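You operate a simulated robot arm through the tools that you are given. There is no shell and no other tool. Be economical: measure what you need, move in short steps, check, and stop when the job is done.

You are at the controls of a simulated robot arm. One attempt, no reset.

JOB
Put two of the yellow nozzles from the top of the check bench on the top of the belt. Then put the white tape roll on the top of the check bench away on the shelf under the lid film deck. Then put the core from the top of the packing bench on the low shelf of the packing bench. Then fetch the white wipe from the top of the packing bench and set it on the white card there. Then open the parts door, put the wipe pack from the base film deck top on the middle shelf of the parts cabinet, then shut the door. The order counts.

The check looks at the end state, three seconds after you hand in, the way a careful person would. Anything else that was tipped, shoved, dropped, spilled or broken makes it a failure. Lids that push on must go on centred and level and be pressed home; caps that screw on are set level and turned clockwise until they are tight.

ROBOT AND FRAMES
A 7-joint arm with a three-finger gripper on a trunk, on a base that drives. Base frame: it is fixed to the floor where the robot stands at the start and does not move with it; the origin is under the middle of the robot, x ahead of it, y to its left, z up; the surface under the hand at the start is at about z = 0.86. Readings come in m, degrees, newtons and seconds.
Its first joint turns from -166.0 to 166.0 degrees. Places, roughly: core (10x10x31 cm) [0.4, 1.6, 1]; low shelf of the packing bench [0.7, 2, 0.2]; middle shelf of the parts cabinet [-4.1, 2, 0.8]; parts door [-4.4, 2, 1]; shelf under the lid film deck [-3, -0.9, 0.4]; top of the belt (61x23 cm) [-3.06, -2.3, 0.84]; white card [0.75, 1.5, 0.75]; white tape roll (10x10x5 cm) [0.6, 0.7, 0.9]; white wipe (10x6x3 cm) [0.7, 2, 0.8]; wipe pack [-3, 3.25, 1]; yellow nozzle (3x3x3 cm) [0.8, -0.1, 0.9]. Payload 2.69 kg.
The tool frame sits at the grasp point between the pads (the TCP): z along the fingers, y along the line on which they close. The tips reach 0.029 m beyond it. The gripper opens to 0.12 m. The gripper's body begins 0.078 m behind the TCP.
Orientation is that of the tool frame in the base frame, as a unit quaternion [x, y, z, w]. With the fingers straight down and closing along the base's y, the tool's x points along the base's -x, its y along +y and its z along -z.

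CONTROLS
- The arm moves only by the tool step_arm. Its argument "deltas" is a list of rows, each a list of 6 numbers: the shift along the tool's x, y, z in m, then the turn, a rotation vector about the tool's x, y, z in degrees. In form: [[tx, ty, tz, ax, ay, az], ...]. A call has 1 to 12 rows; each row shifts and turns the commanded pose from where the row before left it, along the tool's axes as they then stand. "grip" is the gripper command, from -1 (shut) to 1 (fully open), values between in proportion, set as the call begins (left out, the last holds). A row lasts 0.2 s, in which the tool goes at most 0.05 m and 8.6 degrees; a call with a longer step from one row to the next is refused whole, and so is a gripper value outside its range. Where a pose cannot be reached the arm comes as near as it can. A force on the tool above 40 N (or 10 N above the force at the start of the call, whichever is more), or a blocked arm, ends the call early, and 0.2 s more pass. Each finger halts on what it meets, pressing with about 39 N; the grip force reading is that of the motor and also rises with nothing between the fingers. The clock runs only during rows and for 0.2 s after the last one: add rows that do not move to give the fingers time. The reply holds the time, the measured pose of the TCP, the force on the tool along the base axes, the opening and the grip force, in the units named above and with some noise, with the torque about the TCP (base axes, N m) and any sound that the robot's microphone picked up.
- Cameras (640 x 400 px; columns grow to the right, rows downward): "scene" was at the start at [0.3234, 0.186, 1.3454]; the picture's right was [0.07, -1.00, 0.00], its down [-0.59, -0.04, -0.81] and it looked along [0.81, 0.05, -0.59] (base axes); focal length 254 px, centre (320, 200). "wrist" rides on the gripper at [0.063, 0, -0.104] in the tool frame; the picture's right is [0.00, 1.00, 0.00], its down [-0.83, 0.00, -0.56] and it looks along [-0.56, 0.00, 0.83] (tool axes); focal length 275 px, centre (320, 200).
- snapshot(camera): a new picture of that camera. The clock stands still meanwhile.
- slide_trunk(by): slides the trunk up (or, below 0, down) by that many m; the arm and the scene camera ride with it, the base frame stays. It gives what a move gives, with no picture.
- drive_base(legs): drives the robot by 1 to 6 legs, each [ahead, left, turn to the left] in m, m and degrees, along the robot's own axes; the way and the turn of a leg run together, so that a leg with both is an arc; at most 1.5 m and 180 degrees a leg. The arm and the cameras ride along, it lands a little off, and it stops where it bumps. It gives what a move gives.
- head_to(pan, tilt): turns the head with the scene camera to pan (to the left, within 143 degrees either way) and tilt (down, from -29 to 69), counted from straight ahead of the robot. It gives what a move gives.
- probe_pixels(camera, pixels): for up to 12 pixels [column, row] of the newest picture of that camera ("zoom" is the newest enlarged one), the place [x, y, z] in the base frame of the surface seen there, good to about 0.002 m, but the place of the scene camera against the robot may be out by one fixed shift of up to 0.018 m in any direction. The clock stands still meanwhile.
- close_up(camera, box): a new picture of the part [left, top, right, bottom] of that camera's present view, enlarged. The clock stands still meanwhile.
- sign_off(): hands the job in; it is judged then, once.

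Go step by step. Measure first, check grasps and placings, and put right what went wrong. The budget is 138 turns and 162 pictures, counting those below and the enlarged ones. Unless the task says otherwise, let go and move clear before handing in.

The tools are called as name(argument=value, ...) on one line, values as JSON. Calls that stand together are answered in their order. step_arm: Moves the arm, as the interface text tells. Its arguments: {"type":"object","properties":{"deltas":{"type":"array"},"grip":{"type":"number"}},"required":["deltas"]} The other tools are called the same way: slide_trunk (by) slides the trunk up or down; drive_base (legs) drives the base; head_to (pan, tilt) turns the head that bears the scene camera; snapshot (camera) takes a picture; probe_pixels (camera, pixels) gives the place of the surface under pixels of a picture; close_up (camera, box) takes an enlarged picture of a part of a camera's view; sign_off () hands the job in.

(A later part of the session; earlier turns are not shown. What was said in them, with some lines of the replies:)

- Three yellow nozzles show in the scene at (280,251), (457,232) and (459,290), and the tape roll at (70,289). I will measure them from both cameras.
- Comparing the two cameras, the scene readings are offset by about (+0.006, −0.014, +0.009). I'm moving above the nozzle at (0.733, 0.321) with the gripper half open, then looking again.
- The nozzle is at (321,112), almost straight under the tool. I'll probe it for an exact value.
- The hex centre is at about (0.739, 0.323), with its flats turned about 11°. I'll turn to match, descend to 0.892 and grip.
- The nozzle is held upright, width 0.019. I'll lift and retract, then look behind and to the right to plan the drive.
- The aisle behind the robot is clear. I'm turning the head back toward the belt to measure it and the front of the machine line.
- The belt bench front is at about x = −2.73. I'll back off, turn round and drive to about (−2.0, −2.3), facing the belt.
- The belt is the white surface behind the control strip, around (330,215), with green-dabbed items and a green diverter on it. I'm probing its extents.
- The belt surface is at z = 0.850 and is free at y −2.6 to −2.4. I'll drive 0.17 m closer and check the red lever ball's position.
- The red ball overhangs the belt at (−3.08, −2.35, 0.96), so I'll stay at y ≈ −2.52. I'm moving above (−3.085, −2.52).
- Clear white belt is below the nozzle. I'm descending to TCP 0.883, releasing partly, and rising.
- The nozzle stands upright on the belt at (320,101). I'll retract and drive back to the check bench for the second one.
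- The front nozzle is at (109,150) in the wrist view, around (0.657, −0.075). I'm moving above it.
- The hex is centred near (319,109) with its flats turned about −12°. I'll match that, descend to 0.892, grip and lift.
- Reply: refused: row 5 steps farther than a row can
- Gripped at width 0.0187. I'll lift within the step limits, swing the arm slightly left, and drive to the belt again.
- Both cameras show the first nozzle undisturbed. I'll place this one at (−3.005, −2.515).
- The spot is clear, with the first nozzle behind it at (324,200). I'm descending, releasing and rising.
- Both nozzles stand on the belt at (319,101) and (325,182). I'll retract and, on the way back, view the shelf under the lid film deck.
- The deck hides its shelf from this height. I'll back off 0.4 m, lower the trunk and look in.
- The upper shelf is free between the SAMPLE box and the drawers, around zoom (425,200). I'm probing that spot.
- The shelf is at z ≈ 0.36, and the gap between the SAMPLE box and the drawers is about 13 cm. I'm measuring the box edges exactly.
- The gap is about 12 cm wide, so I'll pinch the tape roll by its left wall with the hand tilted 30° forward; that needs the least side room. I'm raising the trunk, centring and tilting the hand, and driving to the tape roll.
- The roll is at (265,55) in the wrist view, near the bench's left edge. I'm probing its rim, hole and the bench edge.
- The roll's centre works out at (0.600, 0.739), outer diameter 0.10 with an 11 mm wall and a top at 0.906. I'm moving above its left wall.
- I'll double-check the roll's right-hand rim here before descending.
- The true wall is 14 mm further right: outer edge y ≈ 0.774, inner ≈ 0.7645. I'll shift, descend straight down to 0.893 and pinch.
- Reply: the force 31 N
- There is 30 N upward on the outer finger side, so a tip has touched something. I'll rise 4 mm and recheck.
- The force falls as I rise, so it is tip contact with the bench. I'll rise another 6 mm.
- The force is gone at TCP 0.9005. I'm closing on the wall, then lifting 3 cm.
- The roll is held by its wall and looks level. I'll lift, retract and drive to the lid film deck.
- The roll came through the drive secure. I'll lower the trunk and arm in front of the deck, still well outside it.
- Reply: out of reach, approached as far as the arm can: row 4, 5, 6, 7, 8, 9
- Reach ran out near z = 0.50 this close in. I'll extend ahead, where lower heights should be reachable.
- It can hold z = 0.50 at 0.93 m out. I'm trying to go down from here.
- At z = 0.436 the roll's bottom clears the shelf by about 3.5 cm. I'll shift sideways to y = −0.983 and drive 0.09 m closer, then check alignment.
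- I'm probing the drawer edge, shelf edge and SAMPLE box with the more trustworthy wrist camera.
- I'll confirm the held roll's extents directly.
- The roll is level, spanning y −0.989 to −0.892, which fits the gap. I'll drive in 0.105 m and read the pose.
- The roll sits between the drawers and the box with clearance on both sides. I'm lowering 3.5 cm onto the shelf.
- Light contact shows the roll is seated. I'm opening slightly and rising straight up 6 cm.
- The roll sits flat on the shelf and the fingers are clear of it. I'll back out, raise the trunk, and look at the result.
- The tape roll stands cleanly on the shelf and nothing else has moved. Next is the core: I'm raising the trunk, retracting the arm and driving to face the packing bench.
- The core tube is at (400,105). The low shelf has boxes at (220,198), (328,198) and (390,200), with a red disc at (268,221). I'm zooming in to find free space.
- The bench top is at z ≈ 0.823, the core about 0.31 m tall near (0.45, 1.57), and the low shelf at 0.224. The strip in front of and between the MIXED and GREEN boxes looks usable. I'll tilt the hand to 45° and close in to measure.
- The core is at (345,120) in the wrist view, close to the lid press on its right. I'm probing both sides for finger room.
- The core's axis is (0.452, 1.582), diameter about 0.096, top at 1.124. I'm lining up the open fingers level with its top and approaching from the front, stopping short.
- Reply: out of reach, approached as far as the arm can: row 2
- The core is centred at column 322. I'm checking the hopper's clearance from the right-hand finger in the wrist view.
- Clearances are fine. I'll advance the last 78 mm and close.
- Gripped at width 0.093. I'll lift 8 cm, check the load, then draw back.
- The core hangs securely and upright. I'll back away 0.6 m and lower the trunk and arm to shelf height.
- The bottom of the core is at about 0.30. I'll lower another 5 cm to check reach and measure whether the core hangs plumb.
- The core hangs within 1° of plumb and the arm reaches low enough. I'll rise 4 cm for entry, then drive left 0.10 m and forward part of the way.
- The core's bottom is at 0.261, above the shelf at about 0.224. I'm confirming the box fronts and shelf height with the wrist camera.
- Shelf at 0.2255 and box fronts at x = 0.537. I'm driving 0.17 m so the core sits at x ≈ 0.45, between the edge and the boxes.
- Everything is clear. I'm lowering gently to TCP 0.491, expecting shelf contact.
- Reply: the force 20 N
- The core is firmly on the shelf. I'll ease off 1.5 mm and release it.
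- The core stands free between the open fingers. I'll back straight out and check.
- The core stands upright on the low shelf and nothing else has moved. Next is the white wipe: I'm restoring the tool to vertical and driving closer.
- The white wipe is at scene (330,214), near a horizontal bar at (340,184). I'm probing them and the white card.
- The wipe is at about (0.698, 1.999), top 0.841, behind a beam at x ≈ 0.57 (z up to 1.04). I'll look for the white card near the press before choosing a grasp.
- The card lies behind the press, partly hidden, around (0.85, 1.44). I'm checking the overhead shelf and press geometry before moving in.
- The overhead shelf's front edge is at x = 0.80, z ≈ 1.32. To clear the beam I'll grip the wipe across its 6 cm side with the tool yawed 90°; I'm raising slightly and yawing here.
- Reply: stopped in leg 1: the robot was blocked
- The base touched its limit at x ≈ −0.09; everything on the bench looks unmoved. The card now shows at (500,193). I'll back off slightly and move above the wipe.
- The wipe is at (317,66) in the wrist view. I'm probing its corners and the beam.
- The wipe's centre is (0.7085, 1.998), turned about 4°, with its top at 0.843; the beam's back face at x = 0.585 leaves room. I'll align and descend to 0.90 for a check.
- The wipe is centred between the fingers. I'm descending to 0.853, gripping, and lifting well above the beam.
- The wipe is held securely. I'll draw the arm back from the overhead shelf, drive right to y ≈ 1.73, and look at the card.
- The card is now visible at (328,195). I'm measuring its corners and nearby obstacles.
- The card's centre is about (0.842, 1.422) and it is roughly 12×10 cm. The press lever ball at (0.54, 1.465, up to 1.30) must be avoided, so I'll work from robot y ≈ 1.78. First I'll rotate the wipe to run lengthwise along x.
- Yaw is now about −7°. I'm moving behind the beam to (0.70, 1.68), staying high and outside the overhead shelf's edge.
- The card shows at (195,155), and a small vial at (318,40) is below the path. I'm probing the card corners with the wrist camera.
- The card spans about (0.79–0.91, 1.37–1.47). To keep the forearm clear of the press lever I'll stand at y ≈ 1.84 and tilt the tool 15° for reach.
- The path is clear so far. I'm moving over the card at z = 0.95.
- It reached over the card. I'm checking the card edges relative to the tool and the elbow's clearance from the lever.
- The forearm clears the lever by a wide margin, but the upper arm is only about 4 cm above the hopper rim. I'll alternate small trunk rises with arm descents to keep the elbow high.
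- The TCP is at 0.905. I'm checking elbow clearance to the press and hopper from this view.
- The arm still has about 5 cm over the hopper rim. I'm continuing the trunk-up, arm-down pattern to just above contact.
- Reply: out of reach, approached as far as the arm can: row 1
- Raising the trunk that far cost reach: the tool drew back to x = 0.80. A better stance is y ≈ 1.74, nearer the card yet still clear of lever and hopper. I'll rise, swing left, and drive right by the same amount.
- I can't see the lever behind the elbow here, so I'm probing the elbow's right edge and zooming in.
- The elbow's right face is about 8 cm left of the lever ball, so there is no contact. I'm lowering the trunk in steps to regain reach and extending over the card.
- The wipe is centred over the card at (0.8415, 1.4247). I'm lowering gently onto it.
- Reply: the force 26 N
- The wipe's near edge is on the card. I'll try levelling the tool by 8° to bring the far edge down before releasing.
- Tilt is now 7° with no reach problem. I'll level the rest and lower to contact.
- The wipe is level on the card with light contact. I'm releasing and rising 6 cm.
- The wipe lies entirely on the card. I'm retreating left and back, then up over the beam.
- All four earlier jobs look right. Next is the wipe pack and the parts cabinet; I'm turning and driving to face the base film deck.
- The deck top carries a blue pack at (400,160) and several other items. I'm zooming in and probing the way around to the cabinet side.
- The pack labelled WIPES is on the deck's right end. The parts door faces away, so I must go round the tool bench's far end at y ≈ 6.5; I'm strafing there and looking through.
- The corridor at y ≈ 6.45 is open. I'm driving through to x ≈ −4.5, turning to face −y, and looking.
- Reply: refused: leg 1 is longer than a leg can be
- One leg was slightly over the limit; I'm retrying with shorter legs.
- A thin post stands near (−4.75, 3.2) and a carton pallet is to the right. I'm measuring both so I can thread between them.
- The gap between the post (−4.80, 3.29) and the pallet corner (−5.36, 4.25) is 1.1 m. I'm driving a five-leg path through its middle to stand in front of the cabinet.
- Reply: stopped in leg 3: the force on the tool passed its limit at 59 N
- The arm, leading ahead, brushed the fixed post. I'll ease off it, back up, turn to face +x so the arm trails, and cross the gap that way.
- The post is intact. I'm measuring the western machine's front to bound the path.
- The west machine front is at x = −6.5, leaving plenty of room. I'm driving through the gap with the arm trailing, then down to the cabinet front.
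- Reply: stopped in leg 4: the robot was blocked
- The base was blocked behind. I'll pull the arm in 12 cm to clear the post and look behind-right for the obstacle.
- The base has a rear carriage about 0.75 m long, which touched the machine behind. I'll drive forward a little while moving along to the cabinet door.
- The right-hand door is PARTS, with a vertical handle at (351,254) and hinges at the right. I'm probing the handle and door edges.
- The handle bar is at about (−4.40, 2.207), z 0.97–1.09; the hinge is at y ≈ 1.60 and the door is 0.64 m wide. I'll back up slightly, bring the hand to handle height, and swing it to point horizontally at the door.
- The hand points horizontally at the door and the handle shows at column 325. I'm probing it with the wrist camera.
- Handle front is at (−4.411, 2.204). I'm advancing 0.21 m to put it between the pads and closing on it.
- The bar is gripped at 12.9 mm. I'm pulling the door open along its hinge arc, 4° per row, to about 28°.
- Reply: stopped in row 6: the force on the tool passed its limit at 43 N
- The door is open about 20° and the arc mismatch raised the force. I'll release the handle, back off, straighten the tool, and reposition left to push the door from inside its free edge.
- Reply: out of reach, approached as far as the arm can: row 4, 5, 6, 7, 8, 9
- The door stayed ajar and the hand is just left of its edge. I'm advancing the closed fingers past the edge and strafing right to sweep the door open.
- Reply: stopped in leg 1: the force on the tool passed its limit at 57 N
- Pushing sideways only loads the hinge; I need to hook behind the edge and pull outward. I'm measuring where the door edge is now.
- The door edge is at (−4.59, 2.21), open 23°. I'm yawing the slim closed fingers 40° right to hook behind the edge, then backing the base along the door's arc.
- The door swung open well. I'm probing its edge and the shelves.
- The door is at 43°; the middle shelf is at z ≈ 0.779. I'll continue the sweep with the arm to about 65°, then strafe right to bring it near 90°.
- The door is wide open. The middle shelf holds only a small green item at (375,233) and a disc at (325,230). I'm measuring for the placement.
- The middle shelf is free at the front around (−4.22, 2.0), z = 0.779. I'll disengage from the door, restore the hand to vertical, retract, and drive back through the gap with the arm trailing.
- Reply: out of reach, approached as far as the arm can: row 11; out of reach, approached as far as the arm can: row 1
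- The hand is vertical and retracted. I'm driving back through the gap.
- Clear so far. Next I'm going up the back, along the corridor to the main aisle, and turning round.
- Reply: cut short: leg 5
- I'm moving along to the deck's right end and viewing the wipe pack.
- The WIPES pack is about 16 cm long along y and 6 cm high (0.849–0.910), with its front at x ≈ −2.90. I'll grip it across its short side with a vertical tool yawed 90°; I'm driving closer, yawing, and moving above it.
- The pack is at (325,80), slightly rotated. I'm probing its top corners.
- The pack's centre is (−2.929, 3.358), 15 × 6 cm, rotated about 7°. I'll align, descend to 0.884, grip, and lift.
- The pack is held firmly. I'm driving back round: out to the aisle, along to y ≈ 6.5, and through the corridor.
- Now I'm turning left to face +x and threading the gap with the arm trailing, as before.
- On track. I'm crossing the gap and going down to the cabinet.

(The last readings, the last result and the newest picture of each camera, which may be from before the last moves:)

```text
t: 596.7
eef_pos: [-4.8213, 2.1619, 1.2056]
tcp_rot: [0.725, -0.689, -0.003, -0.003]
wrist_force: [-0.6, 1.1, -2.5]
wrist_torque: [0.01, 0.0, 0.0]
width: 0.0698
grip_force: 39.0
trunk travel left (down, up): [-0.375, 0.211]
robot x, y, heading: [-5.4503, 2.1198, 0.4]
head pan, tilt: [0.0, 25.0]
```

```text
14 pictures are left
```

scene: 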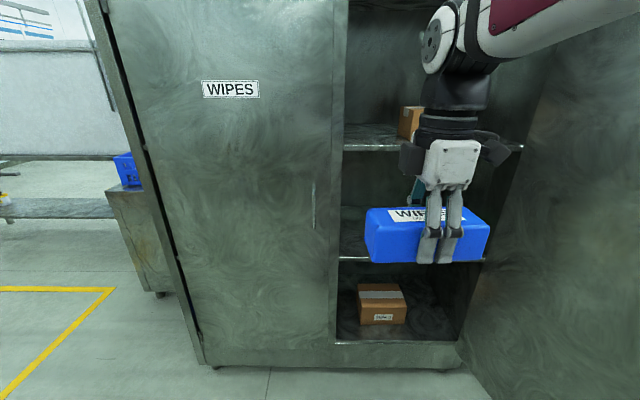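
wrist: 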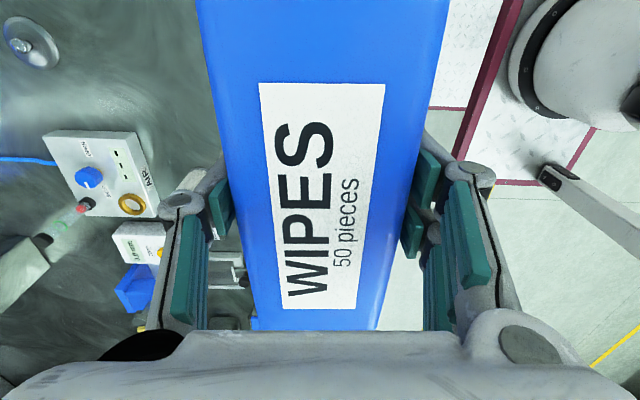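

The door is still open and the pack is secure. I'll lower the trunk and arm to shelf height and drive closer, staying outside.

slide_trunk(by=-0.15)

step_arm(deltas=[[0.03, 0, 0.031, 0, 0, 0], [0.03, 0, 0.031, 0, 0, 0], [0.03, 0, 0.031, 0, 0, 0], [0.03, 0, 0.031, 0, 0, 0], [0.03, 0, 0.031, 0, 0, 0], [0.03, 0, 0.031, 0, 0, 0], [0, 0, 0, 0, 0, 0]])

drive_base(legs=[[0.26, 0, 0]])

snapshot(camera="scene")

probe_pixels(camera="scene", pixels=[[360, 120], [360, 130], [360, 110], [360, 100], [400, 300], [340, 290], [500, 250], [420, 200]])

```text
t: 598.4
eef_pos: [-4.8217, 2.1619, 1.055]
tcp_rot: [0.725, -0.689, -0.004, -0.003]
wrist_force: [0.1, 0.2, -2.4]
wrist_torque: [0.03, -0.01, -0.01]
width: 0.0697
grip_force: 39.1
trunk travel left (down, up): [-0.225, 0.361]
robot x, y, heading: [-5.4544, 2.1161, 0.6]
head pan, tilt: [0.0, 25.0]
```

```text
t: 600.0
eef_pos: [-4.8124, 1.9831, 0.8664]
tcp_rot: [0.724, -0.689, -0.004, -0.003]
wrist_force: [-0.3, -0.9, -2.5]
wrist_torque: [0.01, -0.01, -0.01]
width: 0.0696
grip_force: 39.3
trunk travel left (down, up): [-0.225, 0.361]
robot x, y, heading: [-5.4536, 2.1166, 0.4]
head pan, tilt: [0.0, 25.0]
```

```text
t: 601.9
eef_pos: [-4.5521, 1.9909, 0.8673]
tcp_rot: [0.728, -0.686, -0.005, -0.002]
wrist_force: [0.1, -0.1, -2.5]
wrist_torque: [-0.01, -0.02, 0.0]
width: 0.0696
grip_force: 39.2
trunk travel left (down, up): [-0.225, 0.361]
robot x, y, heading: [-5.1911, 2.1188, 0.9]
head pan, tilt: [0.0, 25.0]
```

```text
13 pictures are left
```

scene: 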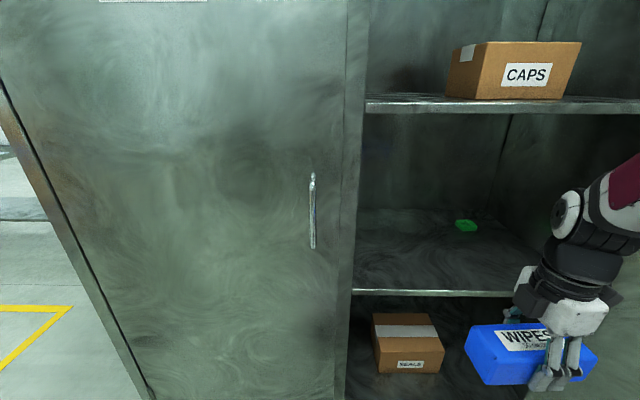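

```text
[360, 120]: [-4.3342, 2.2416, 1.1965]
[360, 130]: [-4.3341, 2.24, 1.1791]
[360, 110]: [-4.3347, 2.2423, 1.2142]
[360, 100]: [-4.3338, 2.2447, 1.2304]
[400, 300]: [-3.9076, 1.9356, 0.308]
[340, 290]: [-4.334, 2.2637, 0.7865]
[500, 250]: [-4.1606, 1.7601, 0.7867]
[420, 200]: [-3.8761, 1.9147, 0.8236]
```

Just outside the shelf at z = 0.867, with the upper shelf's underside at about 1.20. I'll lower 2 cm more and slide in 0.29 m.

step_arm(deltas=[[0, 0, 0.022, 0, 0, 0], [0, -0.0415, 0, 0, 0, 0], [0, -0.0415, 0, 0, 0, 0], [0, -0.0415, 0, 0, 0, 0], [0, -0.0415, 0, 0, 0, 0], [0, -0.0415, 0, 0, 0, 0], [0, -0.0415, 0, 0, 0, 0], [0, -0.0415, 0, 0, 0, 0], [0, 0, 0, 0, 0, 0]])

snapshot(camera="scene")

```text
t: 603.9
eef_pos: [-4.2611, 2.0082, 0.8435]
tcp_rot: [0.726, -0.687, -0.005, -0.003]
wrist_force: [0.0, -1.0, -3.1]
wrist_torque: [0.02, -0.01, 0.01]
width: 0.0694
grip_force: 38.9
trunk travel left (down, up): [-0.225, 0.361]
robot x, y, heading: [-5.1885, 2.1223, 1.0]
head pan, tilt: [0.0, 25.0]
```

```text
12 pictures are left
```

scene: 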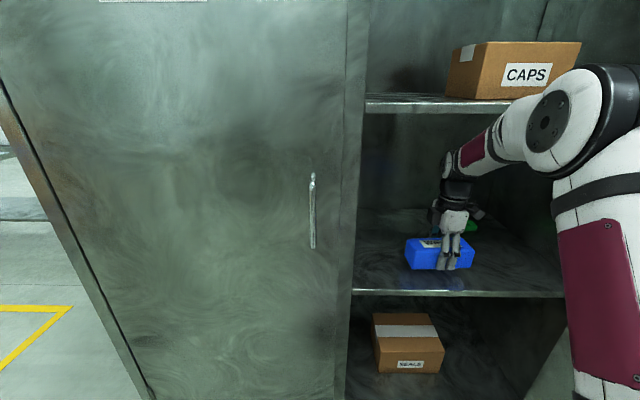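

The pack is inside, with the hand below the upper shelf. I'm lowering to contact at about 0.815.

step_arm(deltas=[[0, 0, 0.018, 0, 0, 0], [0, 0, 0.008, 0, 0, 0], [0, 0, 0.003, 0, 0, 0], [0, 0, 0, 0, 0, 0]])

```text
t: 604.9
eef_pos: [-4.2611, 2.0087, 0.8151]
tcp_rot: [0.727, -0.687, -0.004, -0.004]
wrist_force: [-0.9, 1.0, 2.2]
wrist_torque: [0.43, -0.15, 0.05]
width: 0.0698
grip_force: 38.6
trunk travel left (down, up): [-0.225, 0.361]
robot x, y, heading: [-5.1902, 2.1199, 1.1]
head pan, tilt: [0.0, 25.0]
```

Light contact: the pack is on the shelf. Before releasing I'm checking how much headroom the wrist has under the upper shelf.

close_up(camera="scene", box=[370, 80, 610, 290])

probe_pixels(camera="zoom", pixels=[[215, 165], [225, 150], [270, 140], [330, 110], [200, 180], [100, 55], [100, 65], [300, 115], [250, 190]])

```text
1.90 times, centred on (490, 185) of scene
```

zoom: 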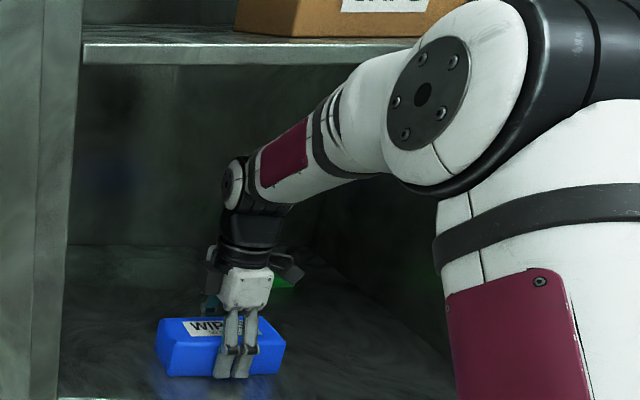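

```text
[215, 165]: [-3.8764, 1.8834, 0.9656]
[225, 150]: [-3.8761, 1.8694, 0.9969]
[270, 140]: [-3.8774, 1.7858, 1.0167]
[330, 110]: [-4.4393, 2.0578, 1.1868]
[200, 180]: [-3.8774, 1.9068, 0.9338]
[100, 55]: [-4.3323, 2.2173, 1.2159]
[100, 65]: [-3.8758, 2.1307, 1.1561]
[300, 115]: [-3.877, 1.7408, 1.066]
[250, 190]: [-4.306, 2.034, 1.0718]
```

The headroom for lifting is small, so I'll open the fingers and slide them sideways off the pack's end along its long sides, then back straight out.

step_arm(deltas=[[0, 0, 0, 0, 0, 0], [0, 0, 0, 0, 0, 0], [0, 0, -0.004, 0, 0, 0], [0, 0, 0, 0, 0, 0]], grip=0.9)

step_arm(deltas=[[0.03, 0, 0, 0, 0, 0], [0.03, 0, 0, 0, 0, 0], [0.03, 0, 0, 0, 0, 0], [0.035, 0, 0, 0, 0, 0], [0, 0, 0, 0, 0, 0]])

snapshot(camera="scene")

```text
t: 605.9
eef_pos: [-4.2617, 2.0092, 0.8201]
tcp_rot: [0.727, -0.686, -0.004, -0.003]
wrist_force: [0.4, -0.6, 0.1]
wrist_torque: [-0.02, 0.02, -0.02]
width: 0.1143
grip_force: 0.1
trunk travel left (down, up): [-0.225, 0.361]
robot x, y, heading: [-5.1879, 2.1193, 1.2]
head pan, tilt: [0.0, 25.0]
```

```text
t: 607.1
eef_pos: [-4.2554, 1.8836, 0.8179]
tcp_rot: [0.727, -0.686, -0.005, -0.002]
wrist_force: [0.3, 0.0, 0.9]
wrist_torque: [-0.02, 0.01, 0.0]
width: 0.114
grip_force: 0.0
trunk travel left (down, up): [-0.225, 0.361]
robot x, y, heading: [-5.1911, 2.1216, 1.1]
head pan, tilt: [0.0, 25.0]
```

```text
10 pictures are left
```

scene: 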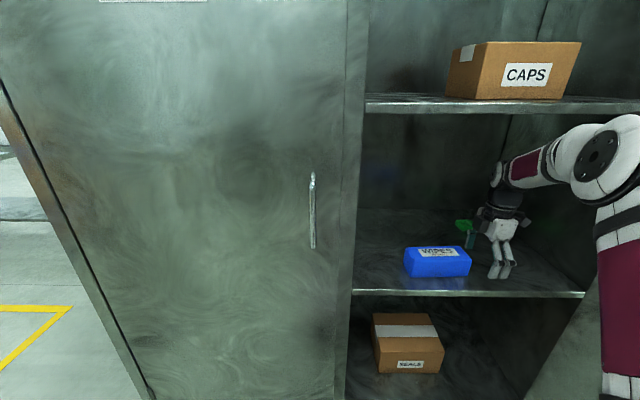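

The pack stands alone on the middle shelf. I'll back the hand straight out, rise, close the gripper and back the base away.

step_arm(deltas=[[0, 0.04, -0.002, 0, 0, 0], [0, 0.042, 0, 0, 0, 0], [0, 0.042, 0, 0, 0, 0], [0, 0.042, 0, 0, 0, 0], [0, 0.042, 0, 0, 0, 0], [0, 0.042, 0, 0, 0, 0], [0, 0.042, 0, 0, 0, 0], [0, 0, 0, 0, 0, 0]])

drive_base(legs=[[-0.38, 0.05, 0]])

step_arm(deltas=[[0, 0.02, -0.03, 0, 0, 0], [0, 0.02, -0.03, 0, 0, 0], [0, 0, -0.03, 0, 0, 0], [0, 0, -0.03, 0, 0, 0], [0, 0, 0, 0, 0, 0]], grip=-1)

snapshot(camera="scene")

```text
t: 608.9
eef_pos: [-4.5464, 1.8662, 0.821]
tcp_rot: [0.728, -0.686, -0.004, -0.003]
wrist_force: [-0.9, 0.2, 0.5]
wrist_torque: [-0.01, -0.02, 0.03]
width: 0.1138
grip_force: 0.1
trunk travel left (down, up): [-0.225, 0.361]
robot x, y, heading: [-5.1911, 2.124, 1.2]
head pan, tilt: [0.0, 25.0]
```

```text
t: 611.3
eef_pos: [-4.9299, 1.9109, 0.8229]
tcp_rot: [0.727, -0.686, -0.004, -0.003]
wrist_force: [-0.7, -1.1, 0.1]
wrist_torque: [-0.02, 0.0, 0.02]
width: 0.1139
grip_force: 0.1
trunk travel left (down, up): [-0.225, 0.361]
robot x, y, heading: [-5.5744, 2.1629, 1.0]
head pan, tilt: [0.0, 25.0]
```

```text
t: 612.5
eef_pos: [-4.971, 1.9055, 0.9415]
tcp_rot: [0.727, -0.687, -0.004, -0.003]
wrist_force: [-0.3, 0.0, -0.7]
wrist_torque: [-0.01, -0.01, -0.02]
width: 0.0
grip_force: 28.7
trunk travel left (down, up): [-0.225, 0.361]
robot x, y, heading: [-5.5753, 2.1632, 1.2]
head pan, tilt: [0.0, 25.0]
```

```text
9 pictures are left
```

scene: 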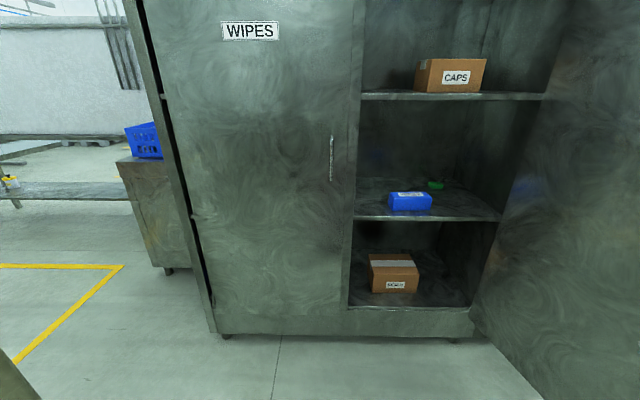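

The pack is well placed. I'm measuring the open door's position before going around its outside.

probe_pixels(camera="scene", pixels=[[500, 300], [560, 250], [620, 300], [630, 200], [630, 380], [600, 100]])

step_arm(deltas=[[-0.044, 0, -0.01, 0, 0, 0], [-0.044, 0, -0.01, 0, 0, 0], [-0.044, 0, -0.01, 0, 0, 0], [-0.044, 0, -0.01, 0, 0, 0], [-0.044, 0, -0.01, 0, 0, 0], [-0.044, 0, -0.01, 0, 0, 0], [0, 0, 0, 0, 0, 0]])

drive_base(legs=[[0, 0, 60]])

```text
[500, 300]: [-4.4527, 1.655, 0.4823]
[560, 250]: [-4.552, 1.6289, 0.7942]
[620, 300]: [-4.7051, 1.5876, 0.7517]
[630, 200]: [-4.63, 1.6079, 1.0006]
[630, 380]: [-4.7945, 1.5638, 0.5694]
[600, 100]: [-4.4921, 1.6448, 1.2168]
```

```text
t: 614.1
eef_pos: [-4.9872, 2.1713, 1.0049]
tcp_rot: [0.727, -0.687, -0.005, -0.003]
wrist_force: [0.1, 0.7, 0.4]
wrist_torque: [0.0, -0.01, -0.01]
width: 0.0002
grip_force: 28.9
trunk travel left (down, up): [-0.225, 0.361]
robot x, y, heading: [-5.5746, 2.164, 1.0]
head pan, tilt: [0.0, 25.0]
```

```text
t: 617.1
eef_pos: [-5.283, 2.677, 1.004]
tcp_rot: [0.972, -0.234, -0.005, 0.0]
wrist_force: [-0.7, -0.7, 0.7]
wrist_torque: [0.0, -0.01, 0.03]
width: 0.0
grip_force: 28.8
trunk travel left (down, up): [-0.225, 0.361]
robot x, y, heading: [-5.5734, 2.1672, 60.6]
head pan, tilt: [0.0, 25.0]
```

The door stands at about 105°, its edge near (−4.98, 1.53). I'm driving south past it with the arm folded away, then turning back to face the cabinet.

drive_base(legs=[[-1.238, -0.69, 0], [0, 0, -60.6]])

head_to(pan=15, tilt=25)

snapshot(camera="scene")

```text
t: 626.9
eef_pos: [-4.9804, 0.7447, 1.0043]
tcp_rot: [0.725, -0.689, -0.005, -0.002]
wrist_force: [0.4, -0.5, 0.8]
wrist_torque: [0.0, 0.04, -0.01]
width: 0.0003
grip_force: 28.9
trunk travel left (down, up): [-0.225, 0.361]
robot x, y, heading: [-5.5722, 0.7414, 0.7]
head pan, tilt: [0.0, 25.0]
```

```text
t: 627.7
eef_pos: [-4.9808, 0.7438, 1.0046]
tcp_rot: [0.725, -0.688, -0.004, -0.003]
wrist_force: [-0.5, -0.2, -0.1]
wrist_torque: [0.0, -0.01, 0.03]
width: 0.0
grip_force: 28.2
trunk travel left (down, up): [-0.225, 0.361]
robot x, y, heading: [-5.5654, 0.7416, 0.6]
head pan, tilt: [15.0, 25.0]
```

```text
8 pictures are left
```

scene: 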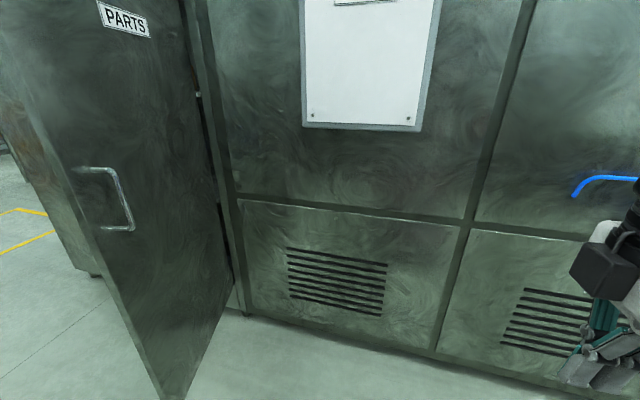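

I see the door's outer face. I'm probing its line, the handle and the blue item near the arm.

probe_pixels(camera="scene", pixels=[[160, 250], [200, 200], [100, 100], [120, 220], [590, 182], [350, 250], [150, 350], [225, 270], [370, 60]])

```text
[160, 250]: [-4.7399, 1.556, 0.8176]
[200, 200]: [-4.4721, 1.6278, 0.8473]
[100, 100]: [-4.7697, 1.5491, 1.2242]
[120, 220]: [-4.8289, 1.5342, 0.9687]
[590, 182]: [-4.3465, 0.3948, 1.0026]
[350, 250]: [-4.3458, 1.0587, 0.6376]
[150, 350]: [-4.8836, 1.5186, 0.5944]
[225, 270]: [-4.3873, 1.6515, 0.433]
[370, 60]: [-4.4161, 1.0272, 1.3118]
```

The door's outer face is clear to push. I'm raising the closed fingers above handle height, then strafing left and forward along the door's arc to swing it shut.

step_arm(deltas=[[0, -0.02, -0.034, 0, 0, 0], [0, -0.02, -0.034, 0, 0, 0], [0, -0.02, -0.034, 0, 0, 0], [0, -0.02, -0.034, 0, 0, 0], [0, -0.02, -0.034, 0, 0, 0], [0, 0, 0, 0, 0, 0]])

drive_base(legs=[[0, 0.75, 0], [0.027, 0.21, 0], [0.043, 0.124, 0]])

snapshot(camera="scene")

```text
t: 629.1
eef_pos: [-4.8808, 0.747, 1.1744]
tcp_rot: [0.725, -0.688, -0.005, -0.003]
wrist_force: [0.0, -0.6, -0.3]
wrist_torque: [-0.01, -0.03, -0.02]
width: 0.0002
grip_force: 28.4
trunk travel left (down, up): [-0.225, 0.361]
robot x, y, heading: [-5.569, 0.7431, 0.6]
head pan, tilt: [15.0, 25.0]
```

```text
t: 635.3
eef_pos: [-4.8247, 1.8321, 1.1727]
tcp_rot: [0.726, -0.688, -0.005, -0.003]
wrist_force: [-0.3, 0.3, 0.8]
wrist_torque: [0.0, 0.01, -0.02]
width: 0.0002
grip_force: 29.1
trunk travel left (down, up): [-0.225, 0.361]
robot x, y, heading: [-5.5118, 1.8312, 0.9]
head pan, tilt: [15.0, 25.0]
```

```text
7 pictures are left
```

scene: 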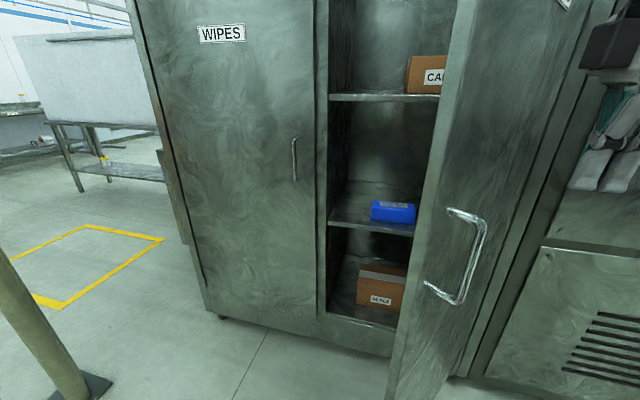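

The door is following, now roughly half closed. I'm continuing along the arc.

drive_base(legs=[[0.085, 0.1, 0], [0.1, 0.085, 0], [0.12, 0.057, 0]])

head_to(pan=0, tilt=22)

snapshot(camera="scene")

```text
t: 638.4
eef_pos: [-4.5228, 2.0797, 1.1737]
tcp_rot: [0.725, -0.688, -0.004, -0.003]
wrist_force: [-0.7, -0.3, -0.1]
wrist_torque: [0.0, 0.0, -0.01]
width: 0.0001
grip_force: 28.3
trunk travel left (down, up): [-0.225, 0.361]
robot x, y, heading: [-5.2151, 2.0703, 0.5]
head pan, tilt: [15.0, 25.0]
```

```text
t: 639.1
eef_pos: [-4.5235, 2.0778, 1.1742]
tcp_rot: [0.725, -0.689, -0.005, -0.003]
wrist_force: [-0.3, -0.1, 0.8]
wrist_torque: [0.0, -0.01, -0.01]
width: 0.0
grip_force: 28.5
trunk travel left (down, up): [-0.225, 0.361]
robot x, y, heading: [-5.211, 2.077, 0.4]
head pan, tilt: [0.0, 22.0]
```

```text
6 pictures are left
5 turns are left
```

scene: 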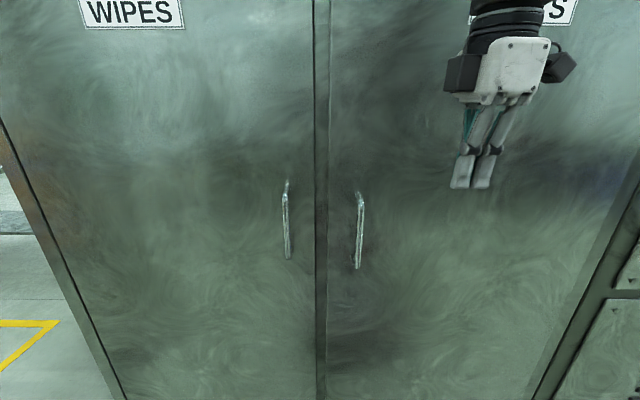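

Few turns remain and the door is nearly shut. I'm pushing it home with the hand, backing off, and checking.

step_arm(deltas=[[0, -0.03, 0, 0, 0, 0], [0, -0.03, 0, 0, 0, 0], [0, -0.02, 0, 0, 0, 0], [0, -0.015, 0, 0, 0, 0], [0, -0.015, 0, 0, 0, 0], [0, -0.01, 0, 0, 0, 0], [0, -0.01, 0, 0, 0, 0], [0, 0, 0, 0, 0, 0]])

snapshot(camera="scene")

probe_pixels(camera="scene", pixels=[[270, 220], [300, 150], [345, 150], [345, 220], [335, 300], [400, 250], [500, 300], [300, 300]])

```text
t: 640.6
eef_pos: [-4.4074, 2.0835, 1.1745]
tcp_rot: [0.724, -0.69, -0.01, 0.0]
wrist_force: [-19.1, 1.5, -2.3]
wrist_torque: [0.05, -2.34, -0.4]
width: 0.0
grip_force: 29.0
trunk travel left (down, up): [-0.225, 0.361]
robot x, y, heading: [-5.2172, 2.0729, 0.5]
head pan, tilt: [0.0, 22.0]
stopped in row 7: the force on the tool passed its limit at 61 N (the readings are from after the stop); the commanded pose is now the measured one
```

```text
5 pictures are left
```

scene: 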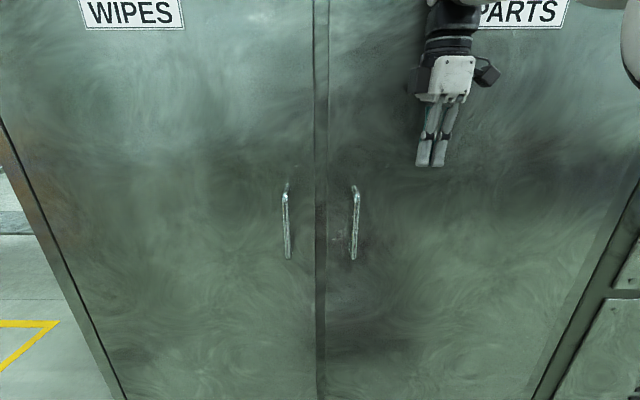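

```text
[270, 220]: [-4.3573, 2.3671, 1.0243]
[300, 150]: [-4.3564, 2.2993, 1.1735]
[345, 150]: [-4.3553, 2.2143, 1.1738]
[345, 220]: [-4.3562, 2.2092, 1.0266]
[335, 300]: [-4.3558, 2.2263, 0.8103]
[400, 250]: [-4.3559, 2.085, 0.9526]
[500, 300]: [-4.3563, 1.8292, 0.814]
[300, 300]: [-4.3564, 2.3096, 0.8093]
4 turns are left
```

Both doors are flush at x = −4.356, so the parts door is shut. I'm backing the arm and base clear.

step_arm(deltas=[[0, 0.03, 0, 0, 0, 0], [0, 0.04, 0, 0, 0, 0], [0, 0.04, 0, 0, 0, 0], [0, 0, 0, 0, 0, 0]])

drive_base(legs=[[-0.3, 0, 0]])

snapshot(camera="scene")

probe_pixels(camera="scene", pixels=[[300, 200], [250, 200], [350, 200], [400, 200]])

```text
t: 641.6
eef_pos: [-4.5155, 2.0774, 1.1745]
tcp_rot: [0.724, -0.69, -0.007, 0.001]
wrist_force: [-0.2, -0.4, -0.3]
wrist_torque: [-0.02, -0.01, -0.01]
width: 0.0
grip_force: 28.8
trunk travel left (down, up): [-0.225, 0.361]
robot x, y, heading: [-5.2102, 2.0718, 0.5]
head pan, tilt: [0.0, 22.0]
```

```text
t: 643.6
eef_pos: [-4.8175, 2.0735, 1.1746]
tcp_rot: [0.724, -0.69, -0.007, 0.0]
wrist_force: [0.2, 0.3, 0.1]
wrist_torque: [-0.01, -0.01, 0.0]
width: 0.0
grip_force: 28.1
trunk travel left (down, up): [-0.225, 0.361]
robot x, y, heading: [-5.5122, 2.0684, 0.8]
head pan, tilt: [0.0, 22.0]
```

```text
4 pictures are left
```

scene: 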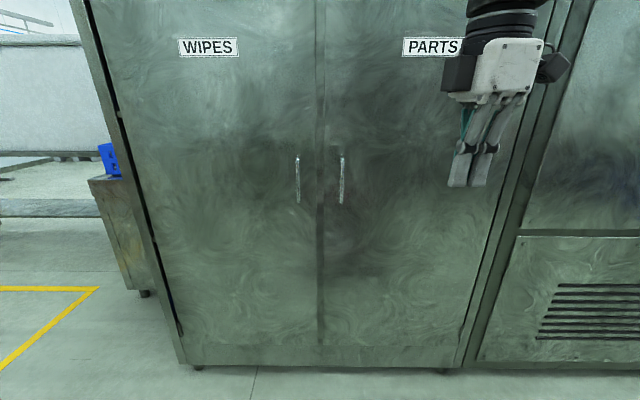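

```text
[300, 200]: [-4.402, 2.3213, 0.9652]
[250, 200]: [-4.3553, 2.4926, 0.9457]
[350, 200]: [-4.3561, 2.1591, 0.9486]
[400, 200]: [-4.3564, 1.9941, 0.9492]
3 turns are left
```

The door stays shut and flush, and the robot is clear. I'm handing the job in.

sign_off()

```text
The job is handed in.
```

The job is handed in, with all five parts done in the order you gave:
1. Two yellow nozzles stand on the belt.
2. The tape roll is on the shelf under the lid film deck.
3. The core stands on the low shelf of the packing bench.
4. The white wipe lies on the white card.
5. The wipe pack is on the middle shelf of the parts cabinet and the parts door is shut.

While I was driving to the cabinet, the arm struck the fixed floor post near it at about 59 N. The post looked undamaged afterwards. The base also bumped once against the packing bench and once against a machine opposite the cabinet; nothing visible moved.
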